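You operate a simulated robot arm through the tools that you are given. There is no shell and no other tool.

You are at the controls of a simulated robot arm. One attempt, no reset.

TASK
Put things in order on the top of the wide table. At the end: the brown wooden block stands where the red spool stood; the black eyelet cup (marked "EYELETS") from the top of the wide table is on the small green box (marked "LACES"); the red spool stands where the cream packet (marked "HOOKS") stood; the cream packet from the top of the wide table stands where the black eyelet cup stood; whatever was shut is shut again. Leave all else as you found it, and nothing knocked over.
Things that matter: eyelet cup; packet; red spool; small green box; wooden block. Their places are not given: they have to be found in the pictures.

The check looks at the end state, three seconds after you hand in, the way a careful person would. Anything else that was tipped, shoved, dropped, spilled or broken makes it a failure.

THE ROBOT
A 6-joint arm with a two-finger parallel gripper, fixed in place. Base frame: the origin is at the foot of the arm, x ahead of it, y to its left, z up; the work surface is at about z = 0. Lengths are in mm, angles in degrees, forces in N, time in s.
With the tool pointing down near the work surface it reaches from about 180 to 460 mm from the base axis. Its first joint turns from -70.0 to 70.0 degrees. Payload 1.9 kg.
The tool frame sits at the grasp point between the pads (the TCP): z along the fingers, y along the line on which they close. The tips reach 23 mm beyond it. Largest opening 94 mm; finger width 38, thickness 10; the body of the gripper, 54 by 96 mm, starts 39 mm behind the TCP.
Orientation is told as [roll, pitch, yaw] about the base's x, y, z axes, in that order, counted from this pose: with the fingers straight down and closing along the base's y, the tool's x points along the base's -x, its y along +y and its z along -z.

THE INTERFACE
- The arm moves only by the tool move_arm. Its argument "plan" is a list of rows, each an object (a shift or turn left out is 0, a gripper value left out holds the last) with "delta_pos": the shift along the base's x, y, z in mm, a list of three; "turn": the turn, a rotation vector about the base's x, y, z in rad, a list of three; "jaw": the closure in counts, from 0 (fully open) to 255 (shut). In form: [{"delta_pos": [x, y, z], "turn": [rx, ry, rz], "jaw": jaw}, ...]. A call has 1 to 20 rows; each row is the pose to reach, as a shift and turn from the pose commanded when the call began. Each row takes 0.2 s and may step no farther than 50 mm and 8.6 degrees from the row before; otherwise, or with a gripper value out of range, the whole call is refused. A pose out of reach is approached as far as the arm can. The call stops where the force on the tool passes 40 N (or 10 N more than at its start, if that is more) or the arm is blocked; 0.2 s more then pass. Each finger travels about 108 mm/s and halts on what it meets, pressing with about 38 N; the grip force reading is that of the motor and also rises with nothing between the fingers. The clock runs only during rows and for 0.2 s after the last one: add rows that repeat a pose to give the fingers time. The reply holds the time, the measured pose of the TCP, the force on the tool along the base axes, the opening and the grip force, in the units named above and with some noise, with the torque about the TCP (base axes, N m) and any sound that the robot's microphone picked up.
- Cameras (640 x 400 px; columns grow to the right, rows downward): "scene" is fixed at [58.1, 314.7, 422.9]; the picture's right is [-0.74, -0.67, 0.00], its down [-0.38, 0.42, -0.82] and it looks along [0.55, -0.61, -0.57] (base axes); focal length 238 px, centre (320, 200). "wrist" rides on the gripper at [86, 16, -75] in the tool frame; the picture's right is [-0.18, 0.98, 0.00], its down [-0.58, -0.11, -0.81] and it looks along [-0.79, -0.15, 0.59] (tool axes); focal length 243 px, centre (320, 200).
- grab_frame(camera): a new picture of that camera. The clock stands still meanwhile.
- pixel_to_xyz(camera, pixels): there is no depth. For up to 12 entries [column, row, z] of the newest picture of that camera ("zoom" is the newest enlarged one), the place [x, y] in the base frame at which the ray of that pixel passes the height z, good to about 2 mm. The clock stands still meanwhile.
- close_up(camera, box): a new picture of the part [left, top, right, bottom] of that camera's present view, enlarged. The clock stands still meanwhile.
- finish_job(): hands the job in; it is judged then, once.

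Leave the gripper open and the arm clear of the work at the hand-in unless told otherwise.

The tools are called after "Call:" as a command line: name --argument value ..., lists and objects as JSON in quotes. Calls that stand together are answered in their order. move_arm: Moves the arm, as the interface text tells. Its arguments: {"type":"object","properties":{"plan":{"type":"array","items":{"type":"object","properties":{"delta_pos":{"type":"array","items":{"type":"number"}},"turn":{"type":"array","items":{"type":"number"}},"jaw":{"type":"number"}}}}},"required":["plan"]} The other tools are called the same way: grab_frame (camera) takes a picture; pixel_to_xyz (camera, pixels) gives the place at which the rays of pixels pass given heights; close_up (camera, box) takes an enlarged picture of a part of a camera's view; finish_job () hands the job in.

At the start:

```text
clock: 0.0
position: [357.8, -94.6, 240.2]
orientation: [0.0, -0.1, 0.0]
wrist_force: [-0.6, 0.8, -0.5]
moment: [0.04, 0.01, -0.02]
finger_gap: 93.9
grasp_force: 0.0
```

scene: 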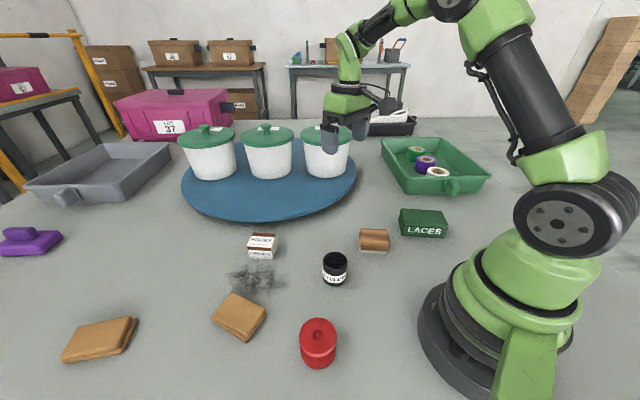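
wrist: 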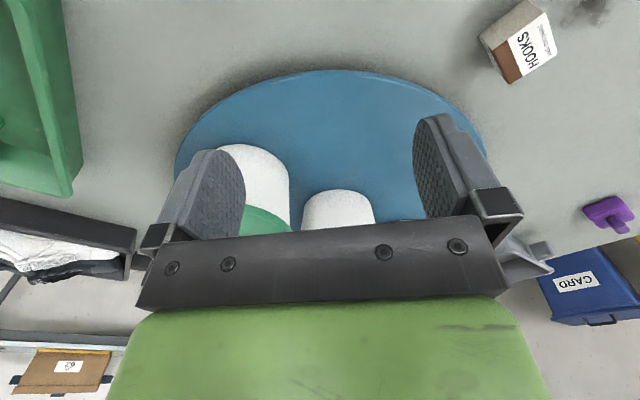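

I see the packet near (262,246), the cup near (335,268), the wooden block near (374,240), the green box near (423,222) and the red spool near (318,342) in the scene view. I'll take enlarged pictures to find them precisely.

Call:
close_up --camera "scene" --box '[220, 190, 460, 340]'

Call:
close_up --camera "scene" --box '[200, 250, 440, 400]'

```text
2.67 times, centred on (340, 265) of scene
```

zoom: 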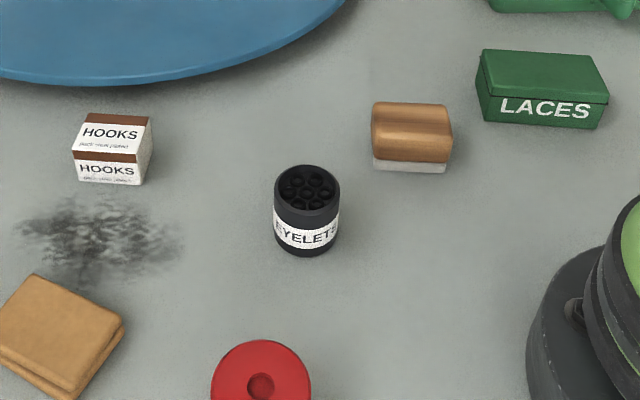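

```text
2.67 times, centred on (320, 325) of scene
```

zoom: 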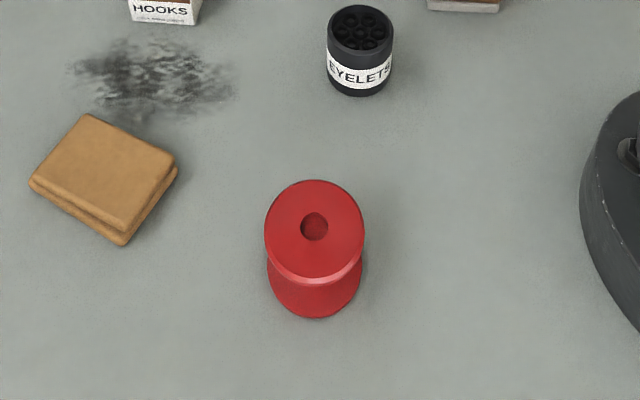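

I'll convert the base pixels of the objects at table height, and some top points for heights, from the scene camera.

Call:
pixel_to_xyz --camera "scene" --pixels '[[249.6, 257.1, 0], [272.9, 259.4, 0], [277.4, 248.9, 0], [335, 286, 0], [335, 261, 40], [359.9, 253, 0], [387.2, 254.9, 0], [400.7, 235, 0], [443.9, 238, 0], [447.8, 228.5, 0], [318, 369, 0], [318, 335.5, 50]]'

Call:
grab_frame --camera "wrist"

```text
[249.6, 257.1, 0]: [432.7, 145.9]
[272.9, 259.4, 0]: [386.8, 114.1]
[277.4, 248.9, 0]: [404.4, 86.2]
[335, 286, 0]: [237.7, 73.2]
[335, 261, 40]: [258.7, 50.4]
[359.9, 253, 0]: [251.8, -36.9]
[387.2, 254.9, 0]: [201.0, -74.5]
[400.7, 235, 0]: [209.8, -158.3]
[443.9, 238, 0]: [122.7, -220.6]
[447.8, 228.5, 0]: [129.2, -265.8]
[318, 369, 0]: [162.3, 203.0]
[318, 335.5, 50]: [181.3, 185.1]
```

```text
taken
```

wrist: 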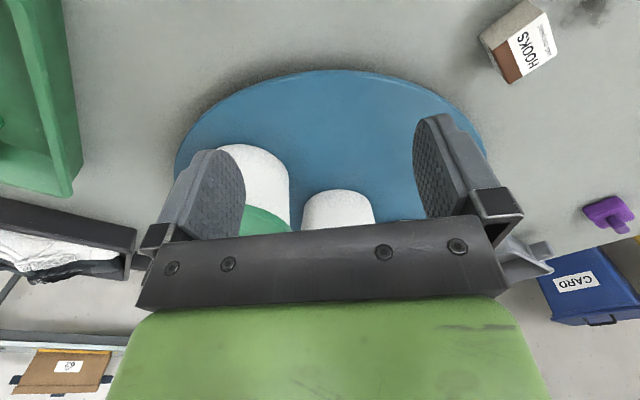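

The scene shows rough positions: packet about (415,115), cup about (258,55), block about (235,-65), green box about (165,-225), spool about (181,185). I'll move the arm back and left, staying high, to get wrist pictures from above.

Call:
move_arm --plan '[{"delta_pos": [-32, 30, 10]}, {"delta_pos": [-64, 60, 20]}, {"delta_pos": [-96, 90, 20]}, {"delta_pos": [-128, 120, 20]}, {"delta_pos": [-158, 150, 20]}, {"delta_pos": [-158, 150, 20]}]'

Call:
grab_frame --camera "wrist"

Call:
grab_frame --camera "scene"

```text
clock: 1.4
position: [200.7, 54.8, 262.1]
orientation: [0.1, 0.0, 0.0]
wrist_force: [0.7, 0.9, -0.3]
moment: [0.01, -0.04, 0.01]
finger_gap: 94.1
grasp_force: 0.0
```

```text
taken
```

wrist: 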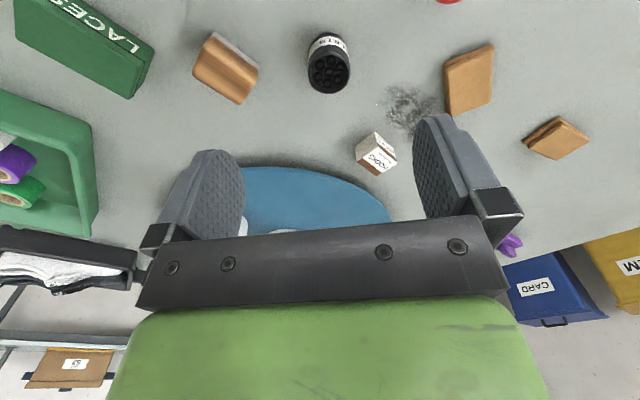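

```text
taken
```

scene: 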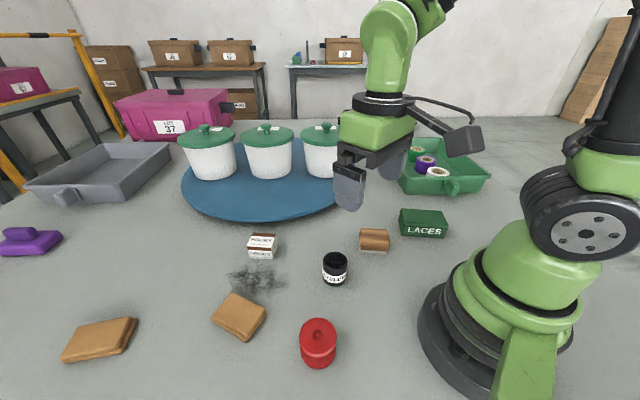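

Wrist view now shows the green box (85,45), block (225,68), cup (329,65), packet (377,153) and the two leather pads. I'll zoom in on these.

Call:
close_up --camera "wrist" --box '[0, 0, 260, 162]'

Call:
close_up --camera "wrist" --box '[180, 0, 440, 162]'

Call:
close_up --camera "wrist" --box '[330, 60, 490, 160]'

```text
2.46 times, centred on (130, 81) of wrist
```

zoom: 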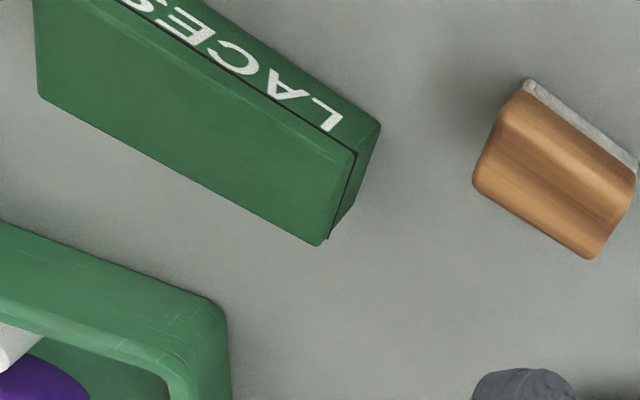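

```text
2.46 times, centred on (310, 81) of wrist
```

zoom: 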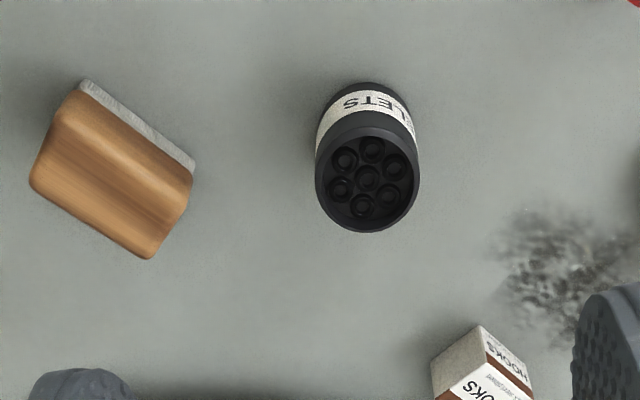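

```text
4.00 times, centred on (410, 110) of wrist
```

zoom: 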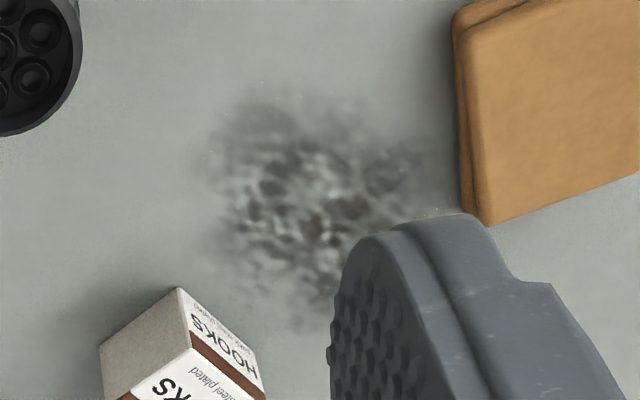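

I'll triangulate heights by intersecting rays from both cameras: cup top centre in wrist (329.5,73) vs scene (335,260.5), and the corners of box, block and packet.

Call:
pixel_to_xyz --camera "wrist" --pixels '[[329.5, 73.1, 0], [329.5, 73.1, 30], [329.5, 73.1, 40], [329.5, 73.1, 50], [329.5, 33.3, 0], [154.7, 51.2, 0], [130.8, 99.5, 0], [144.6, 62, 30], [144.6, 62, 40], [212.9, 32.5, 0], [258, 67, 0], [240.5, 105, 0]]'

Call:
pixel_to_xyz --camera "scene" --pixels '[[335, 260.5, 0], [335, 260.5, 30], [335, 260.5, 40], [335, 260.5, 50], [400.7, 235, 0], [400.4, 208.5, 30], [400.4, 208.5, 40], [447.8, 228.5, 0], [359.9, 253, 0], [387.2, 254.9, 0], [389.5, 230, 20], [389.5, 230, 30]]'

```text
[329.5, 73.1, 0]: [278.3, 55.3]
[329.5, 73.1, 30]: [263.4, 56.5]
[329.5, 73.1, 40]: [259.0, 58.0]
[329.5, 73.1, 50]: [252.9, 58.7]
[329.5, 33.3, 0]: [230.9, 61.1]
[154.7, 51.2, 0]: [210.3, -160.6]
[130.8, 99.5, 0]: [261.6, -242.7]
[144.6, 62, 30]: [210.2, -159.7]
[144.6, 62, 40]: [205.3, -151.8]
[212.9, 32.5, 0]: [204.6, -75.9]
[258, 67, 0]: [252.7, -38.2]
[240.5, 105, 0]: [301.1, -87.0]
```

```text
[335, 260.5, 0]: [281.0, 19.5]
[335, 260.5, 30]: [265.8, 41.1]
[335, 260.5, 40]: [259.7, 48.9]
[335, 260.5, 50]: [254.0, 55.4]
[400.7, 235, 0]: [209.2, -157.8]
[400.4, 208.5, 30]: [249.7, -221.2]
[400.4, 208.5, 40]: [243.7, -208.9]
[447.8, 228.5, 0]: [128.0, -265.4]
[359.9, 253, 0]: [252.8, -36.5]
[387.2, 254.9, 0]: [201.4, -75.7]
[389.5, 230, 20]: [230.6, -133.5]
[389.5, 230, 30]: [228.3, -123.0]
```

Cup: about 53 mm tall, radius 20, centre about (251,59). Green box: about 107×73×30, centre about (187,-221). I'll look closer at the packet in both views.

Call:
close_up --camera "wrist" --box '[336, 120, 416, 170]'

Call:
close_up --camera "scene" --box '[222, 221, 302, 271]'

Call:
close_up --camera "scene" --box '[340, 200, 460, 275]'

Call:
close_up --camera "scene" --box '[270, 306, 366, 366]'

```text
8.00 times, centred on (376, 145) of wrist
```

zoom: 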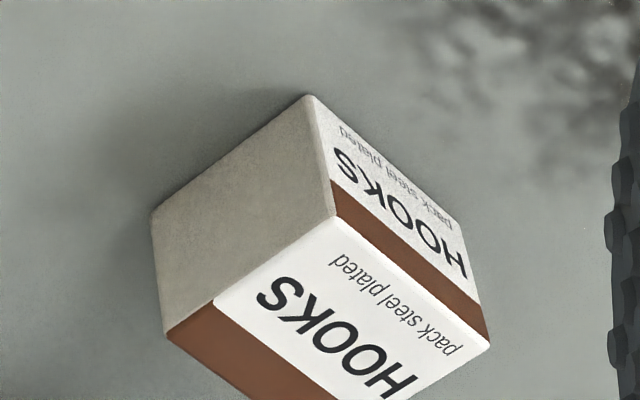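

```text
8.00 times, centred on (262, 246) of scene
```

zoom: 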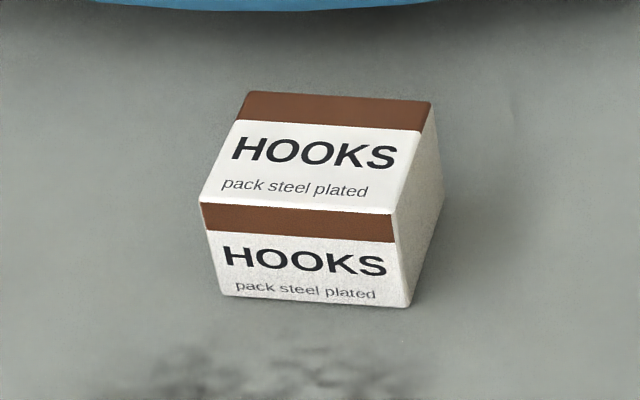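

```text
5.33 times, centred on (400, 238) of scene
```

zoom: 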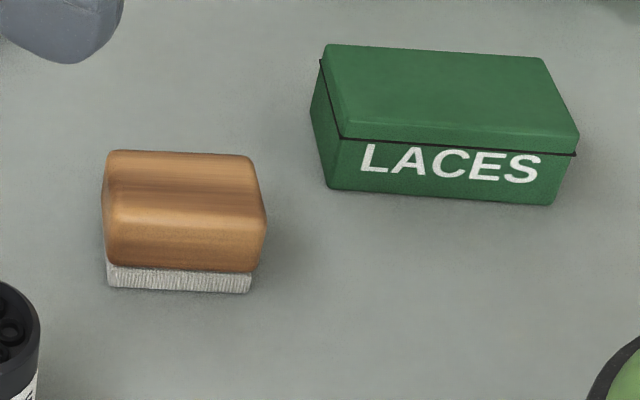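

```text
6.67 times, centred on (318, 336) of scene
```

zoom: 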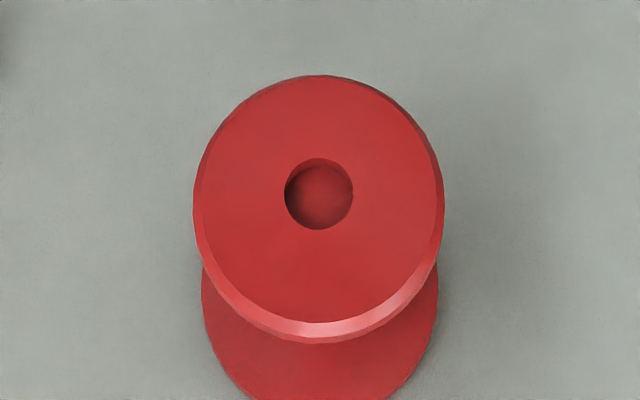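

I'll compute packet, box, block and spool corners from these enlargements, using full-frame pixel equivalents.

Call:
pixel_to_xyz --camera "scene" --pixels '[[250.1, 257.8, 0], [272.9, 259.3, 0], [277.4, 246.6, 0], [271, 247.6, 25], [271, 247.6, 35], [271, 247.6, 45], [253, 232.5, 35], [275.8, 233.6, 35], [360.6, 254, 0], [386.5, 255, 0], [317.8, 335.8, 45], [317.8, 335.8, 55]]'

Call:
pixel_to_xyz --camera "wrist" --pixels '[[374.4, 131.9, 0], [355, 146.9, 0], [393.5, 147.8, 0], [378, 146.9, 25], [378, 146.9, 35], [378, 146.9, 45], [356.8, 162, 35], [397.1, 163.4, 35], [129.2, 99.9, 30], [144.6, 62, 30], [193, 75.5, 25], [240, 105, 25]]'

```text
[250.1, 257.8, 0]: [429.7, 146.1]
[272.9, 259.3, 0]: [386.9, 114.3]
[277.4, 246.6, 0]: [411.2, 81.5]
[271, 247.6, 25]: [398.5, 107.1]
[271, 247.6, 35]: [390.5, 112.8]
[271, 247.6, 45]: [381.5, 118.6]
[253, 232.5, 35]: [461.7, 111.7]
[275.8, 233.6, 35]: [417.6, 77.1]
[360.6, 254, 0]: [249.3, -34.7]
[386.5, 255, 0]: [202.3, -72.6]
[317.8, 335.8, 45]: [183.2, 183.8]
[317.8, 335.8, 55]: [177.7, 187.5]
```

```text
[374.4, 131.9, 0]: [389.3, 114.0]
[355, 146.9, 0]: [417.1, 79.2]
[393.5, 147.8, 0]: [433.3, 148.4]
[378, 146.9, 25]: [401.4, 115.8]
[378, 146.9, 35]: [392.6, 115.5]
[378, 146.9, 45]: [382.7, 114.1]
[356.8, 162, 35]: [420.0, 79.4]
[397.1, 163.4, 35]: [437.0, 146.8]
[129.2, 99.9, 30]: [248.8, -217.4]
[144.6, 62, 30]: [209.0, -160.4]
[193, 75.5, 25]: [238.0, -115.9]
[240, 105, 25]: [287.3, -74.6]
```

Packet: base corners (388,114), (431,147), (415,80), about 55×43×37 high, centre (423,113), turned about 37°. Next I'll turn the wrist by 45° and look at the red spool from above.

Call:
move_arm --plan '[{"delta_pos": [-10, 16, 0], "turn": [0, 0, 0.13]}, {"delta_pos": [-20, 32, 0], "turn": [0, 0, 0.26]}, {"delta_pos": [-30, 48, 0], "turn": [0, 0, 0.39]}, {"delta_pos": [-40, 64, 0], "turn": [0, 0, 0.52]}, {"delta_pos": [-50, 80, 0], "turn": [0, 0, 0.65]}, {"delta_pos": [-50, 95, 0], "turn": [0, 0, 0.785]}, {"delta_pos": [-50, 95, 0], "turn": [0, 0, 0.785]}]'

Call:
grab_frame --camera "wrist"

```text
clock: 3.0
position: [150.9, 150.5, 261.5]
orientation: [0.1, -0.1, 45.1]
wrist_force: [0.0, -0.4, 0.2]
moment: [0.04, 0.0, -0.03]
finger_gap: 94.3
grasp_force: 0.0
```

```text
taken
```

wrist: 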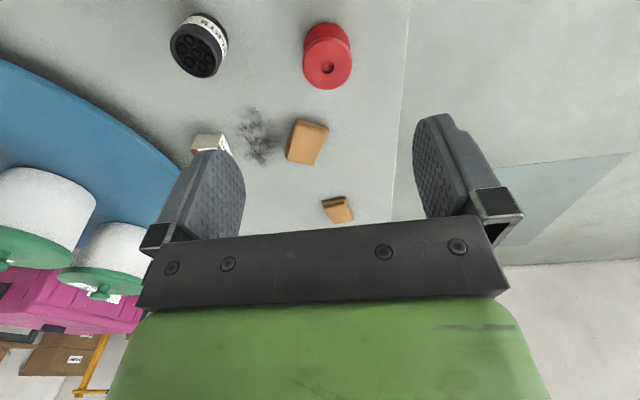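

The spool is at (327,55) and the cup at (200,45). Zooming on both.

Call:
close_up --camera "wrist" --box '[280, 10, 376, 100]'

Call:
close_up --camera "wrist" --box '[150, 0, 246, 90]'

```text
4.44 times, centred on (328, 55) of wrist
```

zoom: 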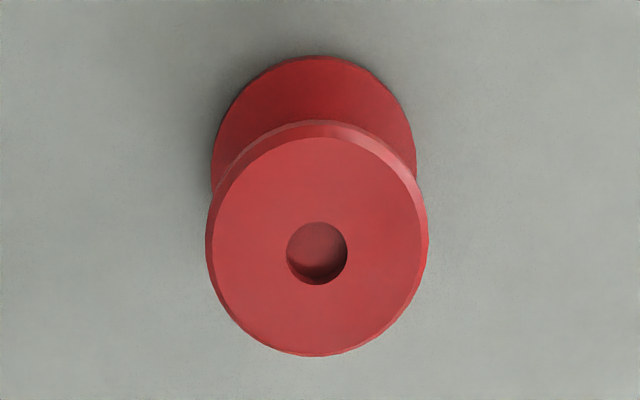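

```text
4.44 times, centred on (198, 45) of wrist
```

zoom: 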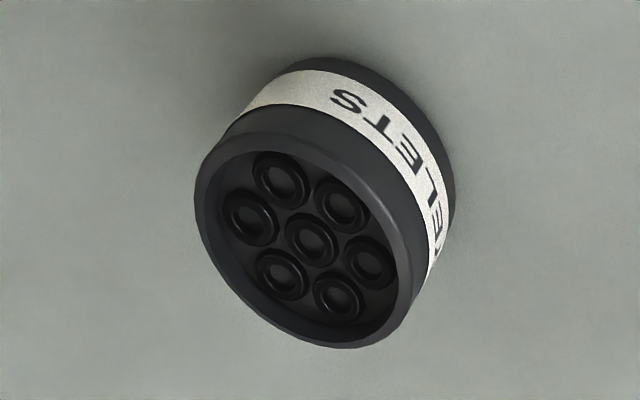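

Now intersect the spool's hole centre in the two cameras, and the lower flange edges.

Call:
pixel_to_xyz --camera "wrist" --pixels '[[327.3, 66.7, 45], [327.3, 66.7, 50], [327.3, 66.7, 55], [327.3, 66.7, 60], [328, 22.4, 0], [303.3, 45, 0], [349.8, 45, 0], [302.4, 66, 55], [352.3, 66, 55], [195.3, 54.7, 50], [195.3, 54.7, 55], [209, 210, 0]]'

Call:
pixel_to_xyz --camera "scene" --pixels '[[317.85, 335.1, 45], [317.85, 335.1, 50], [317.85, 335.1, 55], [317.85, 335.1, 60], [317.7, 369.2, 0], [300, 351, 0], [335.7, 351, 0], [335, 260.5, 50], [335, 260.5, 55], [262, 222, 0], [262, 222, 15], [240, 222, 10]]'

```text
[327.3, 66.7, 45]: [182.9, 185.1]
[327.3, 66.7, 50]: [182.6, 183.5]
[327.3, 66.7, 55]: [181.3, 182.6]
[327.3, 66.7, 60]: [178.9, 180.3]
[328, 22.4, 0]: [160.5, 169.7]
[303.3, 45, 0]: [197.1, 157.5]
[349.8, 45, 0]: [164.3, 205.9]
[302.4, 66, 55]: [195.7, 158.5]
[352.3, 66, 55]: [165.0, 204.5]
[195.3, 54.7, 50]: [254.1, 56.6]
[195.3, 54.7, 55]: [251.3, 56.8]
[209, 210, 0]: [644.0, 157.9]
```

```text
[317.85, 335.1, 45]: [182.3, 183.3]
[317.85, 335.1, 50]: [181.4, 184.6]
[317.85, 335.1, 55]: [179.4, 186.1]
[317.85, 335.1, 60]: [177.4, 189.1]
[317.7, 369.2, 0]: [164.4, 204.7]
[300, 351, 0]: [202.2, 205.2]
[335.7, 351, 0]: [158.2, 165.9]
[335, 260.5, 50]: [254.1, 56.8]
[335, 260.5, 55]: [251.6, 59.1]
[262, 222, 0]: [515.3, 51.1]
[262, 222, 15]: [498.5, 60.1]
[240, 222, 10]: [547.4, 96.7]
```

Spool centre is about (182,184), 48 tall, about 55 across. Cup centre about (254,57), 50 tall. Now I go over the cup with yaw back to 0, staying high.

Call:
move_arm --plan '[{"delta_pos": [17, -16, 0], "turn": [0, 0, -0.13]}, {"delta_pos": [34, -31, 0], "turn": [0, 0, -0.26]}, {"delta_pos": [52, -47, 0], "turn": [0, 0, -0.39]}, {"delta_pos": [69, -62, 0], "turn": [0, 0, -0.52]}, {"delta_pos": [86, -78, 0], "turn": [0, 0, -0.65]}, {"delta_pos": [103, -93, 0], "turn": [0, 0, -0.785]}, {"delta_pos": [103, -93, -45], "turn": [0, 0, -0.785]}, {"delta_pos": [103, -93, -90], "turn": [0, 0, -0.785]}, {"delta_pos": [103, -93, -130], "turn": [0, 0, -0.785]}, {"delta_pos": [103, -93, -130], "turn": [0, 0, -0.785]}]'

Call:
grab_frame --camera "wrist"

Call:
grab_frame --camera "scene"

```text
clock: 5.2
position: [253.9, 55.5, 131.6]
orientation: [0.1, 0.1, -0.1]
wrist_force: [0.8, -0.9, 0.1]
moment: [-0.03, 0.03, -0.02]
finger_gap: 94.0
grasp_force: 0.1
```

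```text
taken
```

wrist: 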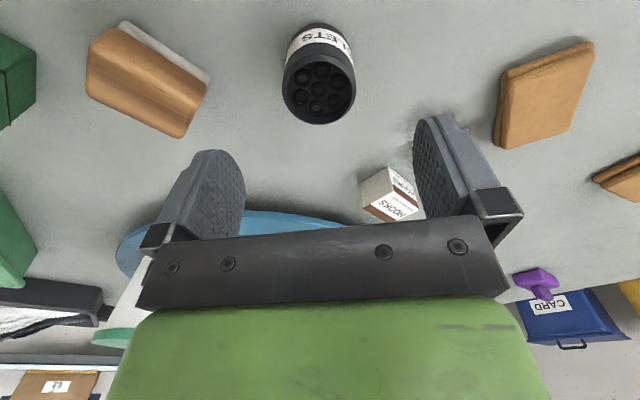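

```text
taken
```

scene: 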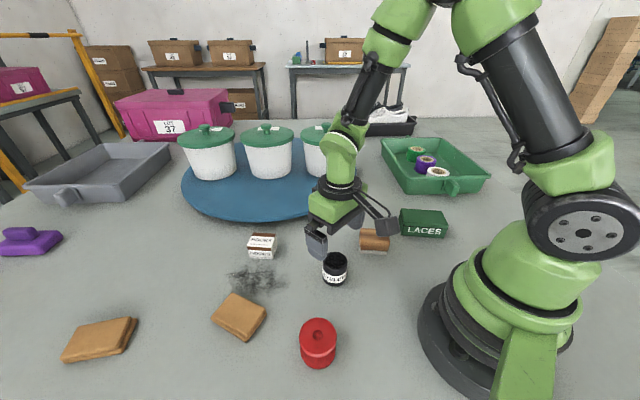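

Cup rim centre in this wrist view is about (319,88), bottom edge nearest the base at (320,23). I'll check its position again from this lower view, and the packet and block too.

Call:
close_up --camera "wrist" --box '[256, 10, 384, 130]'

Call:
close_up --camera "wrist" --box '[70, 0, 230, 150]'

Call:
pixel_to_xyz --camera "wrist" --pixels '[[319, 88, 50], [319, 88, 52], [320, 23, 0], [283, 88, 50], [355.5, 88, 50], [389, 167, 0], [360, 185, 0]]'

```text
3.33 times, centred on (320, 70) of wrist
```

zoom: 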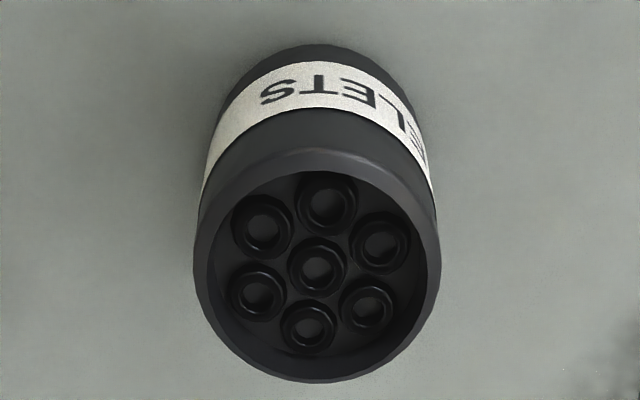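

```text
2.67 times, centred on (150, 75) of wrist
```

zoom: 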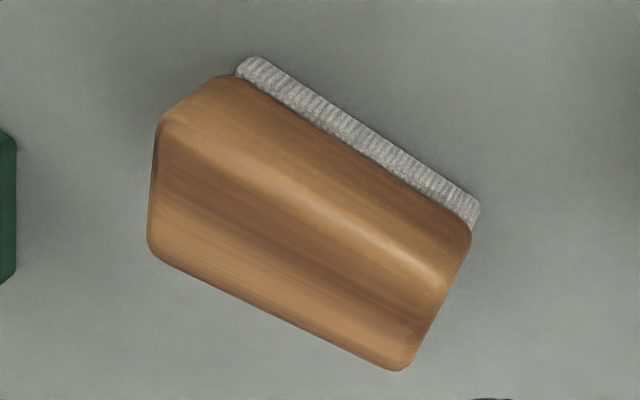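

```text
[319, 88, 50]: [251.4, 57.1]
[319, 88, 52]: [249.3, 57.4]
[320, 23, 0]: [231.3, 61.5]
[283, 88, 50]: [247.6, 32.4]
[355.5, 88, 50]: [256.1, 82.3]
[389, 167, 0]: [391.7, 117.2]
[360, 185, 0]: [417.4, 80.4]
```

Cup is about (253.5,57.5), about 50 across. The gripper is centred on it; I'll lower to z≈31 with jaws open.

Call:
move_arm --plan '[{"delta_pos": [0, 1.5, -35]}, {"delta_pos": [0, 1.5, -70]}, {"delta_pos": [0, 1.5, -90]}, {"delta_pos": [0, 1.5, -100]}, {"delta_pos": [0, 1.5, -100]}]'

Call:
grab_frame --camera "wrist"

Call:
grab_frame --camera "scene"

```text
clock: 6.4
position: [254.2, 58.5, 30.9]
orientation: [0.0, 0.0, 0.0]
wrist_force: [-0.1, 0.3, -0.6]
moment: [-0.01, -0.04, 0.05]
finger_gap: 94.2
grasp_force: 0.0
```

```text
taken
```

wrist: 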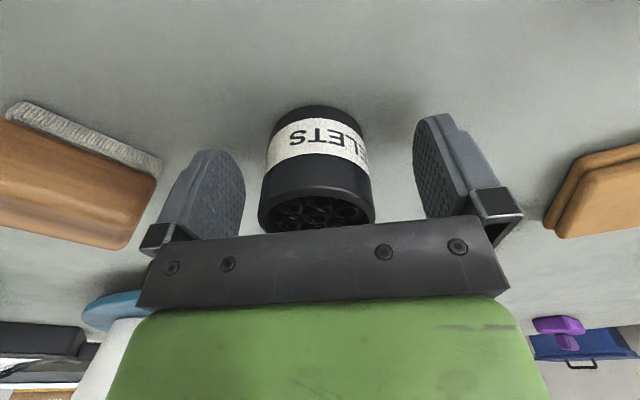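

```text
taken
```

scene: 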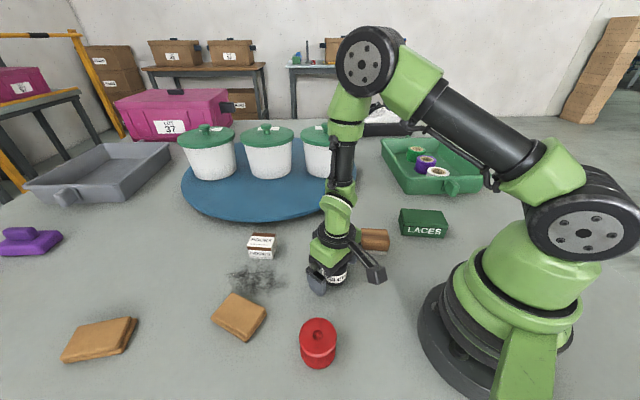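

The cup sits between the fingers. Now close on it.

Call:
move_arm --plan '[{"jaw": 100}, {"jaw": 180}, {"jaw": 255}, {"jaw": 255}]'

```text
clock: 7.4
position: [253.1, 57.6, 31.1]
orientation: [0.1, -0.1, 0.0]
wrist_force: [-0.4, 0.7, 2.4]
moment: [-0.06, 0.02, 0.02]
finger_gap: 49.3
grasp_force: 38.0
```

Gripped at 49.3 mm. Lift straight up.

Call:
move_arm --plan '[{"delta_pos": [0, 0, 10]}, {"delta_pos": [0, 0, 40]}, {"delta_pos": [0, 0, 75]}, {"delta_pos": [0, 0, 110]}, {"delta_pos": [0, 0, 110]}]'

Call:
grab_frame --camera "wrist"

Call:
grab_frame --camera "scene"

```text
clock: 8.6
position: [253.0, 57.9, 142.1]
orientation: [0.1, 0.0, 0.1]
wrist_force: [-0.4, 1.0, -1.7]
moment: [-0.01, -0.01, 0.01]
finger_gap: 49.1
grasp_force: 38.2
```

```text
taken
```

wrist: 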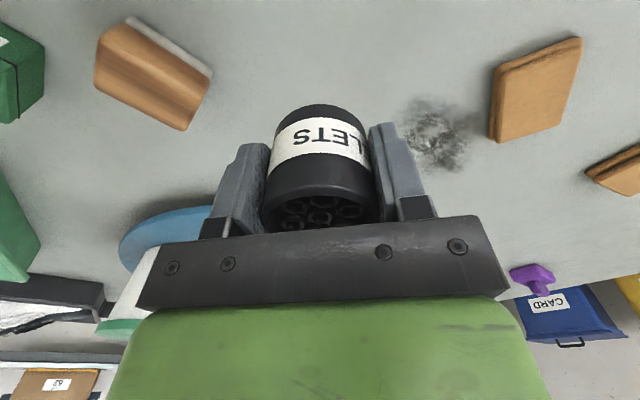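

```text
taken
```

scene: 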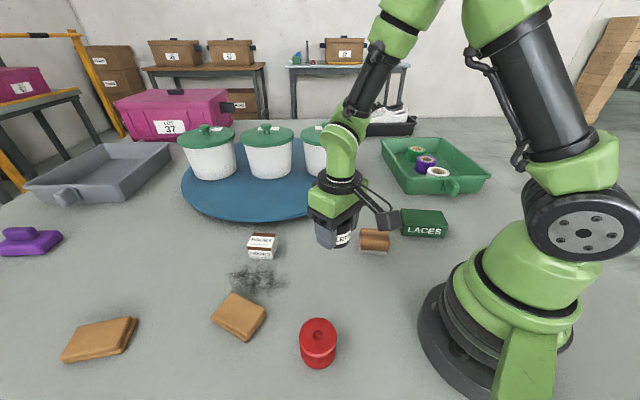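

The cup is held upright, and clear of everything. Now carry it at this height to above the green box, around (187,-221).

Call:
move_arm --plan '[{"delta_pos": [-9, -40, 0]}, {"delta_pos": [-19, -80, 0]}, {"delta_pos": [-28, -120, 0]}, {"delta_pos": [-38, -160, 0]}, {"delta_pos": [-47, -200, 0]}, {"delta_pos": [-57, -240, 0]}, {"delta_pos": [-66, -270, 0]}, {"delta_pos": [-66, -279, 0]}, {"delta_pos": [-66, -279, 0]}]'

Call:
grab_frame --camera "wrist"

Call:
grab_frame --camera "scene"

```text
clock: 10.6
position: [185.5, -220.8, 141.6]
orientation: [0.0, -0.1, 0.0]
wrist_force: [0.0, -0.3, -1.3]
moment: [-0.04, -0.03, -0.02]
finger_gap: 49.2
grasp_force: 37.7
```

```text
taken
```

wrist: 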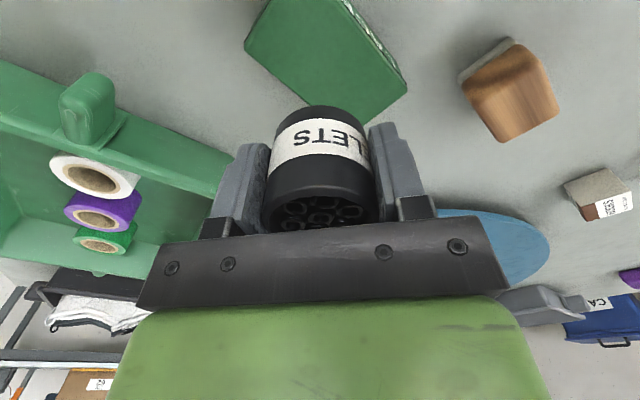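

```text
taken
```

scene: 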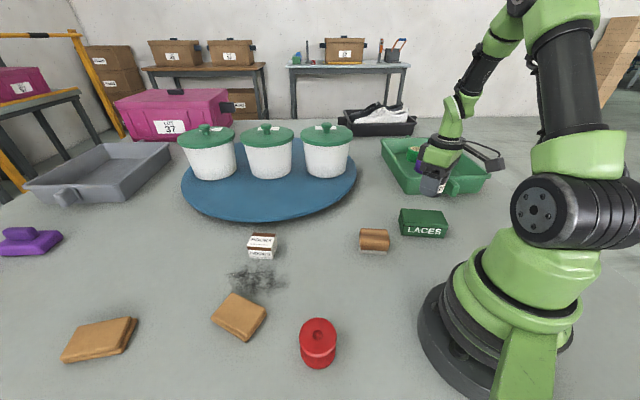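

I see the green box's top at around (325,60) in the wrist view. Enlarging to measure the top's corners.

Call:
close_up --camera "wrist" --box '[224, 0, 424, 130]'

Call:
close_up --camera "scene" --box '[380, 140, 500, 250]'

```text
3.08 times, centred on (324, 65) of wrist
```

zoom: 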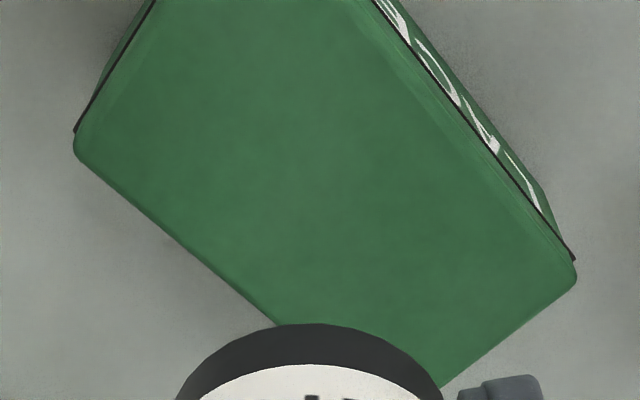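

```text
3.64 times, centred on (440, 195) of scene
```

zoom: 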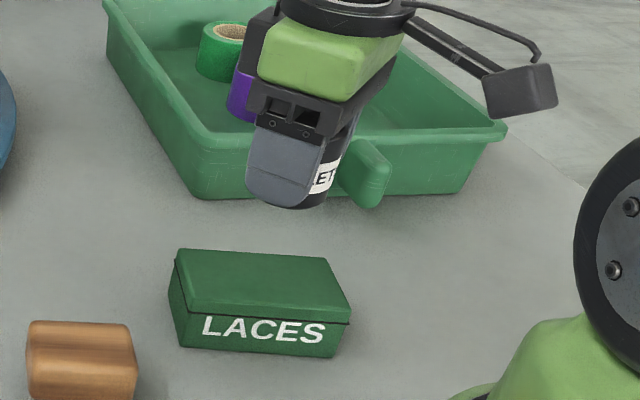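

Computing the box's top corners at a few heights from both views.

Call:
pixel_to_xyz --camera "wrist" --pixels '[[407.2, 89.4, 30], [407.2, 89.4, 36], [243.7, 45.5, 30], [243.7, 45.5, 36], [346.7, 139.1, 30], [346.7, 139.1, 36], [346.7, 139.1, 42], [243.7, 45.5, 42]]'

Call:
pixel_to_xyz --camera "scene" --pixels '[[448.3, 228, 30], [448.3, 228, 36], [448.3, 228, 42], [441.7, 211, 30], [441.7, 211, 36], [441.7, 211, 42], [400.8, 208.5, 30], [400.8, 208.5, 36], [400.8, 208.5, 42], [443.5, 238, 0]]'

```text
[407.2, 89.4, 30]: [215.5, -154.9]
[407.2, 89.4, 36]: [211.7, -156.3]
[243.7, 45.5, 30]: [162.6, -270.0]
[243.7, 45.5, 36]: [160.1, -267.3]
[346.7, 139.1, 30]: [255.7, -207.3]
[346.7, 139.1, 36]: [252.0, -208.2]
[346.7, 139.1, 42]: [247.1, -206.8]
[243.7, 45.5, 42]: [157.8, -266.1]
```

```text
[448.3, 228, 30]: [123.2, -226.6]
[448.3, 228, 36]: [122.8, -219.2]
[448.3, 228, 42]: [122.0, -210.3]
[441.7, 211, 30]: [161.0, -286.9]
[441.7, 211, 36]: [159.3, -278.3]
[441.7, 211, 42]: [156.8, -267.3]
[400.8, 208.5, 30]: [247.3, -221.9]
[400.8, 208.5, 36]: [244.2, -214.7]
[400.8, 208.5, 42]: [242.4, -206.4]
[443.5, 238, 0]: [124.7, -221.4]
```

Box top is at about z=40, with its centre about (184,-212). Shift the cup there and lower to just above the lid.

Call:
move_arm --plan '[{"delta_pos": [-1.5, 9, 0]}, {"delta_pos": [-1.5, 9, -25]}, {"delta_pos": [-1.5, 9, -50]}, {"delta_pos": [-1.5, 9, -62]}, {"delta_pos": [-1.5, 9, -62]}]'

Call:
close_up --camera "scene" --box '[370, 150, 490, 250]'

Call:
close_up --camera "wrist" --box '[200, 0, 440, 200]'

```text
clock: 11.8
position: [185.2, -211.8, 78.6]
orientation: [0.0, -0.2, 0.0]
wrist_force: [-0.3, 0.0, -1.0]
moment: [0.0, 0.0, -0.02]
finger_gap: 49.4
grasp_force: 37.8
```

```text
4.00 times, centred on (430, 200) of scene
```

zoom: 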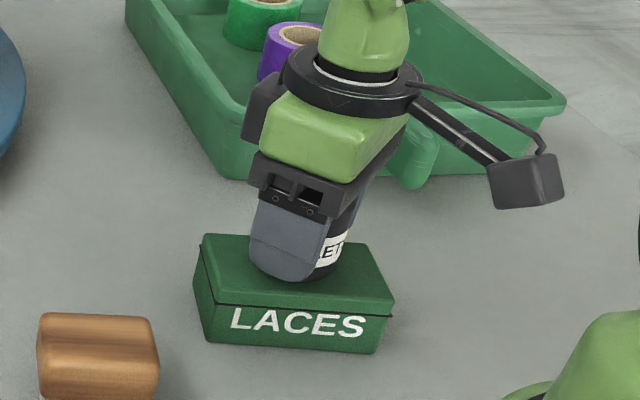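

```text
2.00 times, centred on (320, 100) of wrist
```

zoom: 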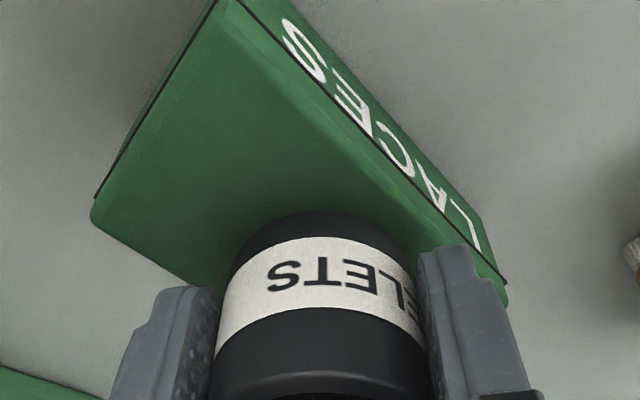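

Call:
pixel_to_xyz --camera "wrist" --pixels '[[205.5, 111, 38], [205.5, 111, 42], [414, 147, 38], [414, 147, 42], [345, 106, 47], [300, 117, 47]]'

```text
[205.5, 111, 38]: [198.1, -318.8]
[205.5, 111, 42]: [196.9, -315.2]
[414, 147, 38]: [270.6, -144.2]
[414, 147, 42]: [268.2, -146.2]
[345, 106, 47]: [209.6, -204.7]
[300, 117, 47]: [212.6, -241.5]
```

Those used the older full frame. I'll query the "zoom" picture directly instead.

Call:
pixel_to_xyz --camera "zoom" --pixels '[[91, 222, 36], [91, 222, 40], [91, 222, 44], [506, 288, 36], [506, 288, 40], [506, 288, 44]]'

```text
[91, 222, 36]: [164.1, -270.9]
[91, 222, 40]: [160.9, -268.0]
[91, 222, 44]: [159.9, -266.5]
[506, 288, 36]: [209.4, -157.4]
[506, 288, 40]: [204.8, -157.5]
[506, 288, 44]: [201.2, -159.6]
```

Box centre ≈ (184.5,-213), the cup is right above it. Lower gently toward contact.

Call:
move_arm --plan '[{"delta_pos": [0, -1, -3]}, {"delta_pos": [0, -1, -5]}, {"delta_pos": [0, -1, -6]}]'

```text
clock: 12.6
position: [186.5, -212.7, 73.0]
orientation: [0.0, -0.1, 0.0]
wrist_force: [0.1, 3.9, 22.9]
moment: [0.09, -0.07, -0.09]
finger_gap: 49.2
grasp_force: 37.8
```

Contact: 23 N upward at z≈73. I'll ease up a little, then look before releasing.

Call:
move_arm --plan '[{"delta_pos": [0, 0, 0.8]}, {"delta_pos": [0, 0, 0.8]}]'

Call:
close_up --camera "scene" --box '[370, 150, 490, 250]'

Call:
close_up --camera "wrist" --box '[200, 0, 440, 200]'

```text
clock: 13.2
position: [185.7, -211.8, 72.3]
orientation: [0.2, 0.0, 0.1]
wrist_force: [0.4, -1.1, -0.4]
moment: [-0.03, -0.02, 0.04]
finger_gap: 49.2
grasp_force: 38.0
```

```text
4.00 times, centred on (430, 200) of scene
```

zoom: 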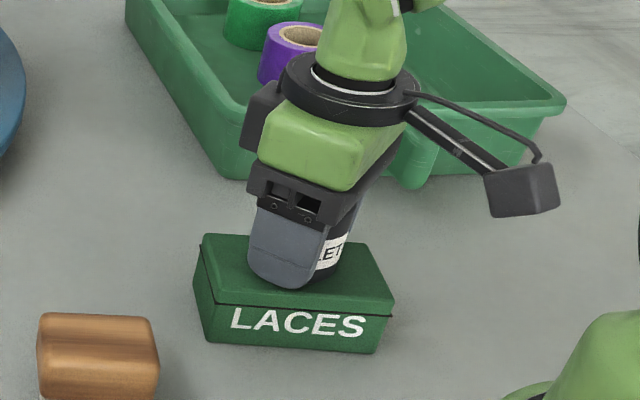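

```text
2.00 times, centred on (320, 100) of wrist
```

zoom: 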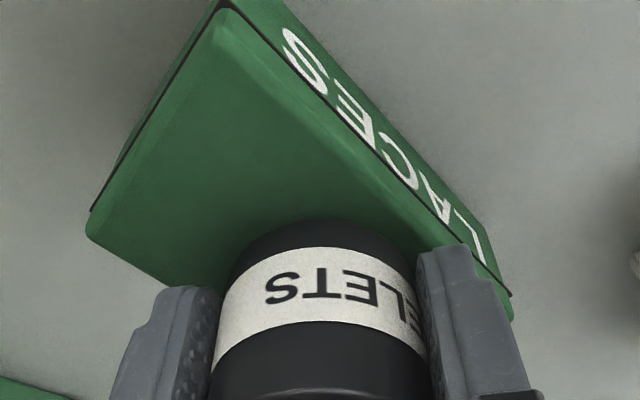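

The cup is at or within a millimetre of the lid, upright. I'll lower half a millimetre and release gently.

Call:
move_arm --plan '[{"delta_pos": [0, 0, -0.5], "jaw": 255}, {"delta_pos": [0, 0, -0.5], "jaw": 115}, {"delta_pos": [0, 0, -0.5], "jaw": 90}, {"delta_pos": [0, 0, -0.5], "jaw": 60}, {"delta_pos": [0, 0, -0.5], "jaw": 40}, {"delta_pos": [0, 0, -0.5], "jaw": 40}]'

Call:
close_up --camera "wrist" --box '[180, 0, 460, 230]'

Call:
close_up --camera "scene" --box '[370, 150, 490, 250]'

```text
clock: 14.6
position: [185.5, -212.3, 72.9]
orientation: [0.1, -0.1, 0.0]
wrist_force: [0.2, -0.4, 0.0]
moment: [-0.01, 0.04, 0.01]
finger_gap: 79.1
grasp_force: 0.1
```

```text
1.74 times, centred on (320, 115) of wrist
```

zoom: 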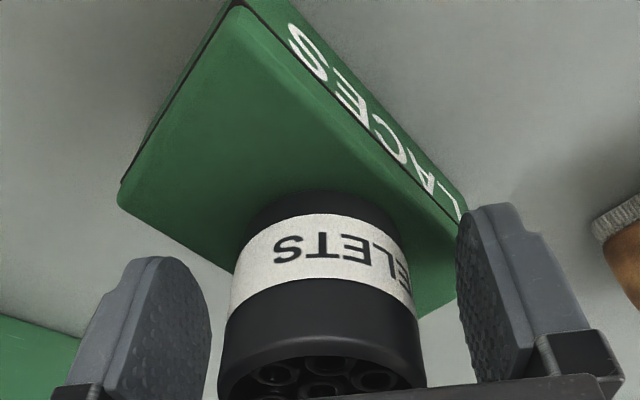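

```text
4.00 times, centred on (430, 200) of scene
```

zoom: 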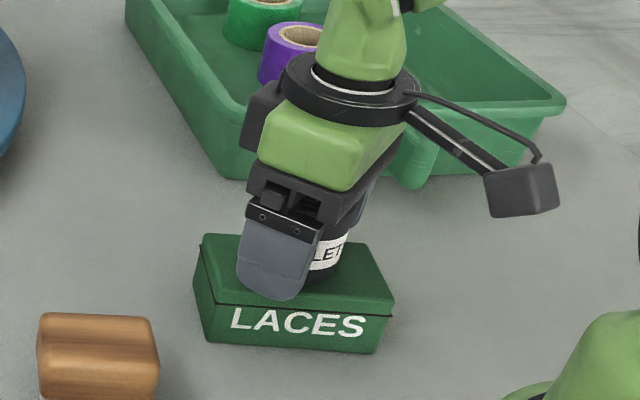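

The cup stands free on the box. Now I raise the gripper straight up to about z=260.

Call:
move_arm --plan '[{"delta_pos": [0, 0, 15]}, {"delta_pos": [0, 0, 50]}, {"delta_pos": [0, 0, 95]}, {"delta_pos": [0, 0, 140]}, {"delta_pos": [0, 0, 180]}, {"delta_pos": [0, 0, 180]}]'

Call:
grab_frame --camera "scene"

Call:
grab_frame --camera "wrist"

```text
clock: 16.0
position: [185.9, -212.8, 252.2]
orientation: [0.1, -0.1, 0.0]
wrist_force: [0.1, 0.3, 0.4]
moment: [-0.01, 0.0, 0.02]
finger_gap: 79.1
grasp_force: 0.1
```

```text
taken
```

scene: 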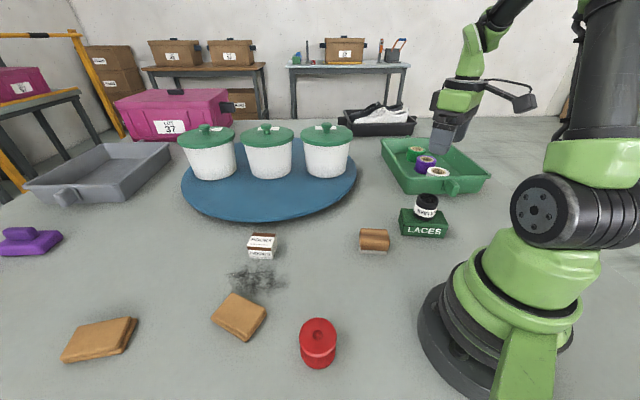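

```text
taken
```

wrist: 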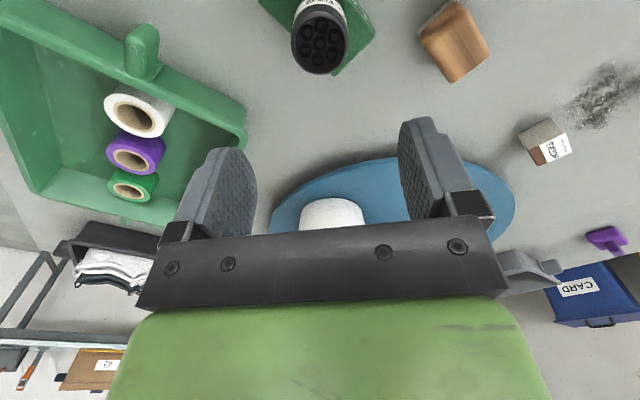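

The cup is standing on the green box. Next, the packet: I move high across to above (423,113), turning to yaw ≈37° so the fingers close across its short sides.

Call:
move_arm --plan '[{"delta_pos": [24, 33, 0], "turn": [0, 0, 0.065]}, {"delta_pos": [47, 65, 0], "turn": [0, 0, 0.13]}, {"delta_pos": [71, 98, 0], "turn": [0, 0, 0.195]}, {"delta_pos": [95, 130, 0], "turn": [0, 0, 0.26]}, {"delta_pos": [119, 163, 0], "turn": [0, 0, 0.325]}, {"delta_pos": [142, 195, -10], "turn": [0, 0, 0.39]}, {"delta_pos": [166, 228, -20], "turn": [0, 0, 0.455]}, {"delta_pos": [190, 261, -35], "turn": [0, 0, 0.52]}, {"delta_pos": [213, 293, -55], "turn": [0, 0, 0.585]}, {"delta_pos": [237, 326, -75], "turn": [0, 0, 0.645]}, {"delta_pos": [237, 326, -75], "turn": [0, 0, 0.645]}]'

Call:
grab_frame --camera "wrist"

Call:
grab_frame --camera "scene"

```text
clock: 18.4
position: [423.0, 115.5, 177.4]
orientation: [0.1, 0.1, 37.0]
wrist_force: [0.6, 0.5, -0.3]
moment: [0.0, 0.02, 0.01]
finger_gap: 79.1
grasp_force: 0.0
```

```text
taken
```

wrist: 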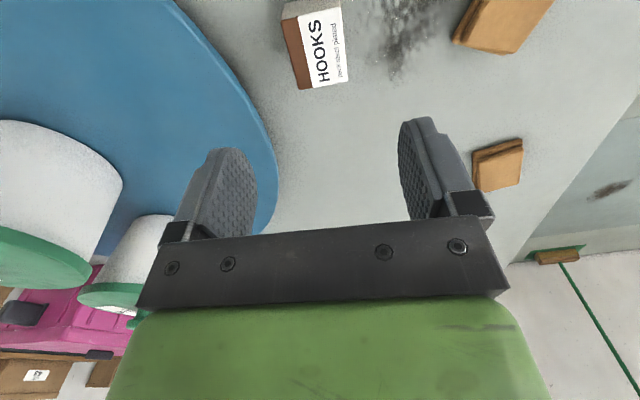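

```text
taken
```

scene: 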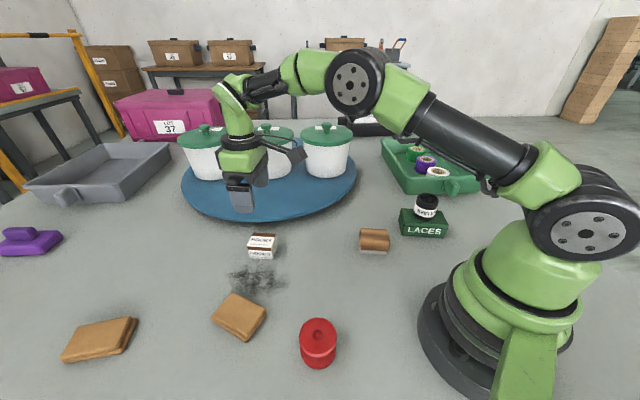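

Packet at (315,45) in the wrist view, lined up with the fingers. Zooming in to refine.

Call:
close_up --camera "wrist" --box '[256, 0, 384, 100]'

```text
4.00 times, centred on (320, 50) of wrist
```

zoom: 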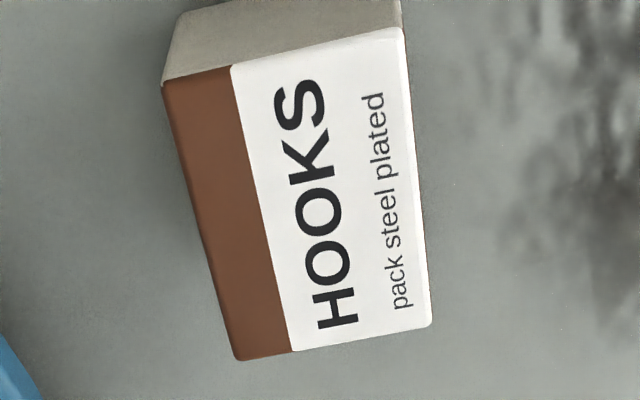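

Call:
pixel_to_xyz --camera "zoom" --pixels '[[162, 83, 36], [403, 28, 36], [430, 326, 36], [238, 361, 36], [162, 83, 40], [403, 28, 40], [430, 326, 40], [238, 361, 40]]'

```text
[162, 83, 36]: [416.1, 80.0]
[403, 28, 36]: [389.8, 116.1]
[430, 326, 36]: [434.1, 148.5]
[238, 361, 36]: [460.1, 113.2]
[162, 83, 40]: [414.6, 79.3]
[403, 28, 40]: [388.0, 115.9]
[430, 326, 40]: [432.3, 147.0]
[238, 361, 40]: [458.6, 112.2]
```

Packet top centre ≈ (424,114), turned ≈36.5°. The fingers straddle it; lower to z≈29.

Call:
move_arm --plan '[{"delta_pos": [1, -1.5, -45]}, {"delta_pos": [1, -1.5, -90]}, {"delta_pos": [1, -1.5, -125]}, {"delta_pos": [1, -1.5, -142]}, {"delta_pos": [1, -1.5, -149]}, {"delta_pos": [1, -1.5, -149]}]'

Call:
grab_frame --camera "wrist"

Call:
close_up --camera "scene" --box '[200, 180, 320, 280]'

```text
clock: 19.8
position: [423.8, 111.3, 29.2]
orientation: [0.2, -0.2, 36.9]
wrist_force: [-0.2, 0.8, 0.2]
moment: [0.03, -0.01, 0.0]
finger_gap: 79.2
grasp_force: 0.1
```

```text
taken
```

wrist: 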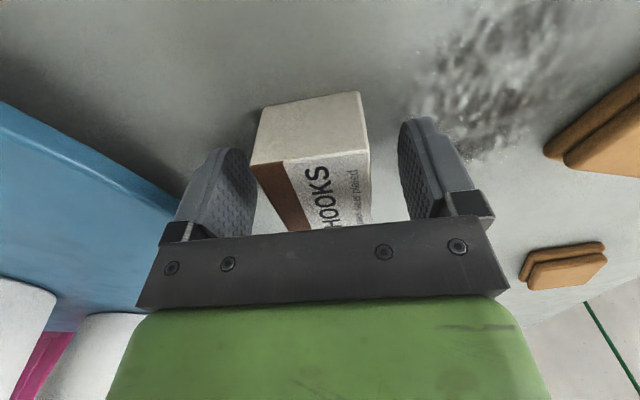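

```text
4.00 times, centred on (260, 230) of scene
```

zoom: 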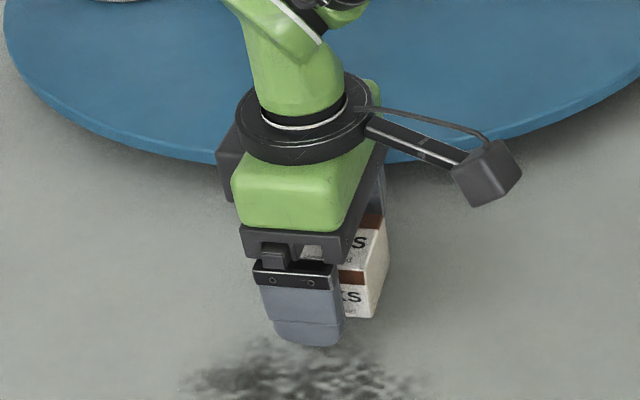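

The packet is between the fingers. Closing.

Call:
move_arm --plan '[{"jaw": 90}, {"jaw": 130}, {"jaw": 255}, {"jaw": 255}]'

```text
clock: 20.8
position: [424.3, 113.6, 30.2]
orientation: [0.1, -0.1, 37.0]
wrist_force: [0.3, 0.0, 0.7]
moment: [-0.03, -0.02, -0.02]
finger_gap: 45.6
grasp_force: 38.4
```

Gripped at 45.6 mm. Lifting straight up and carrying to above the cup's former place, (253.5,57.5).

Call:
move_arm --plan '[{"delta_pos": [0, 0, 10]}, {"delta_pos": [0, 0, 40]}, {"delta_pos": [0, 0, 80]}, {"delta_pos": [0, 0, 110]}, {"delta_pos": [-34, -11, 110]}, {"delta_pos": [-68, -22, 110]}, {"delta_pos": [-102, -34, 110]}, {"delta_pos": [-136, -45, 110]}, {"delta_pos": [-170.5, -56, 110]}, {"delta_pos": [-170.5, -56, 110]}]'

Call:
grab_frame --camera "wrist"

Call:
grab_frame --camera "scene"

```text
clock: 23.0
position: [253.6, 55.9, 140.8]
orientation: [0.1, -0.1, 36.9]
wrist_force: [0.2, 0.8, -1.5]
moment: [-0.02, -0.02, 0.0]
finger_gap: 45.6
grasp_force: 37.4
```

```text
taken
```

wrist: 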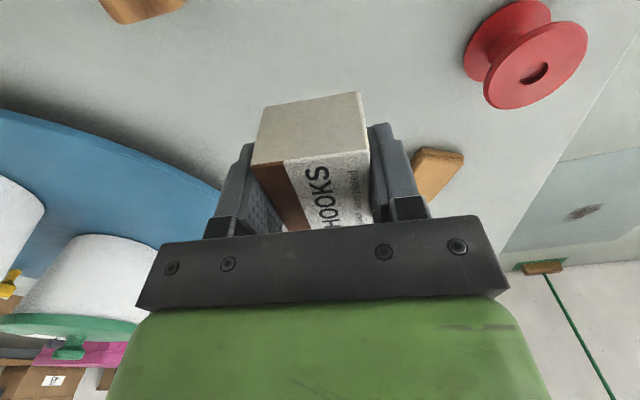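

```text
taken
```

scene: 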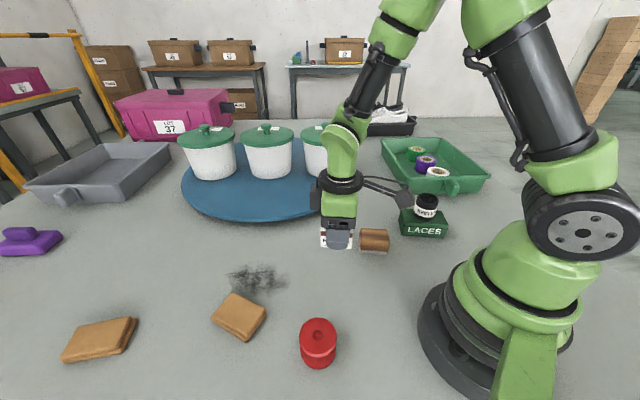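

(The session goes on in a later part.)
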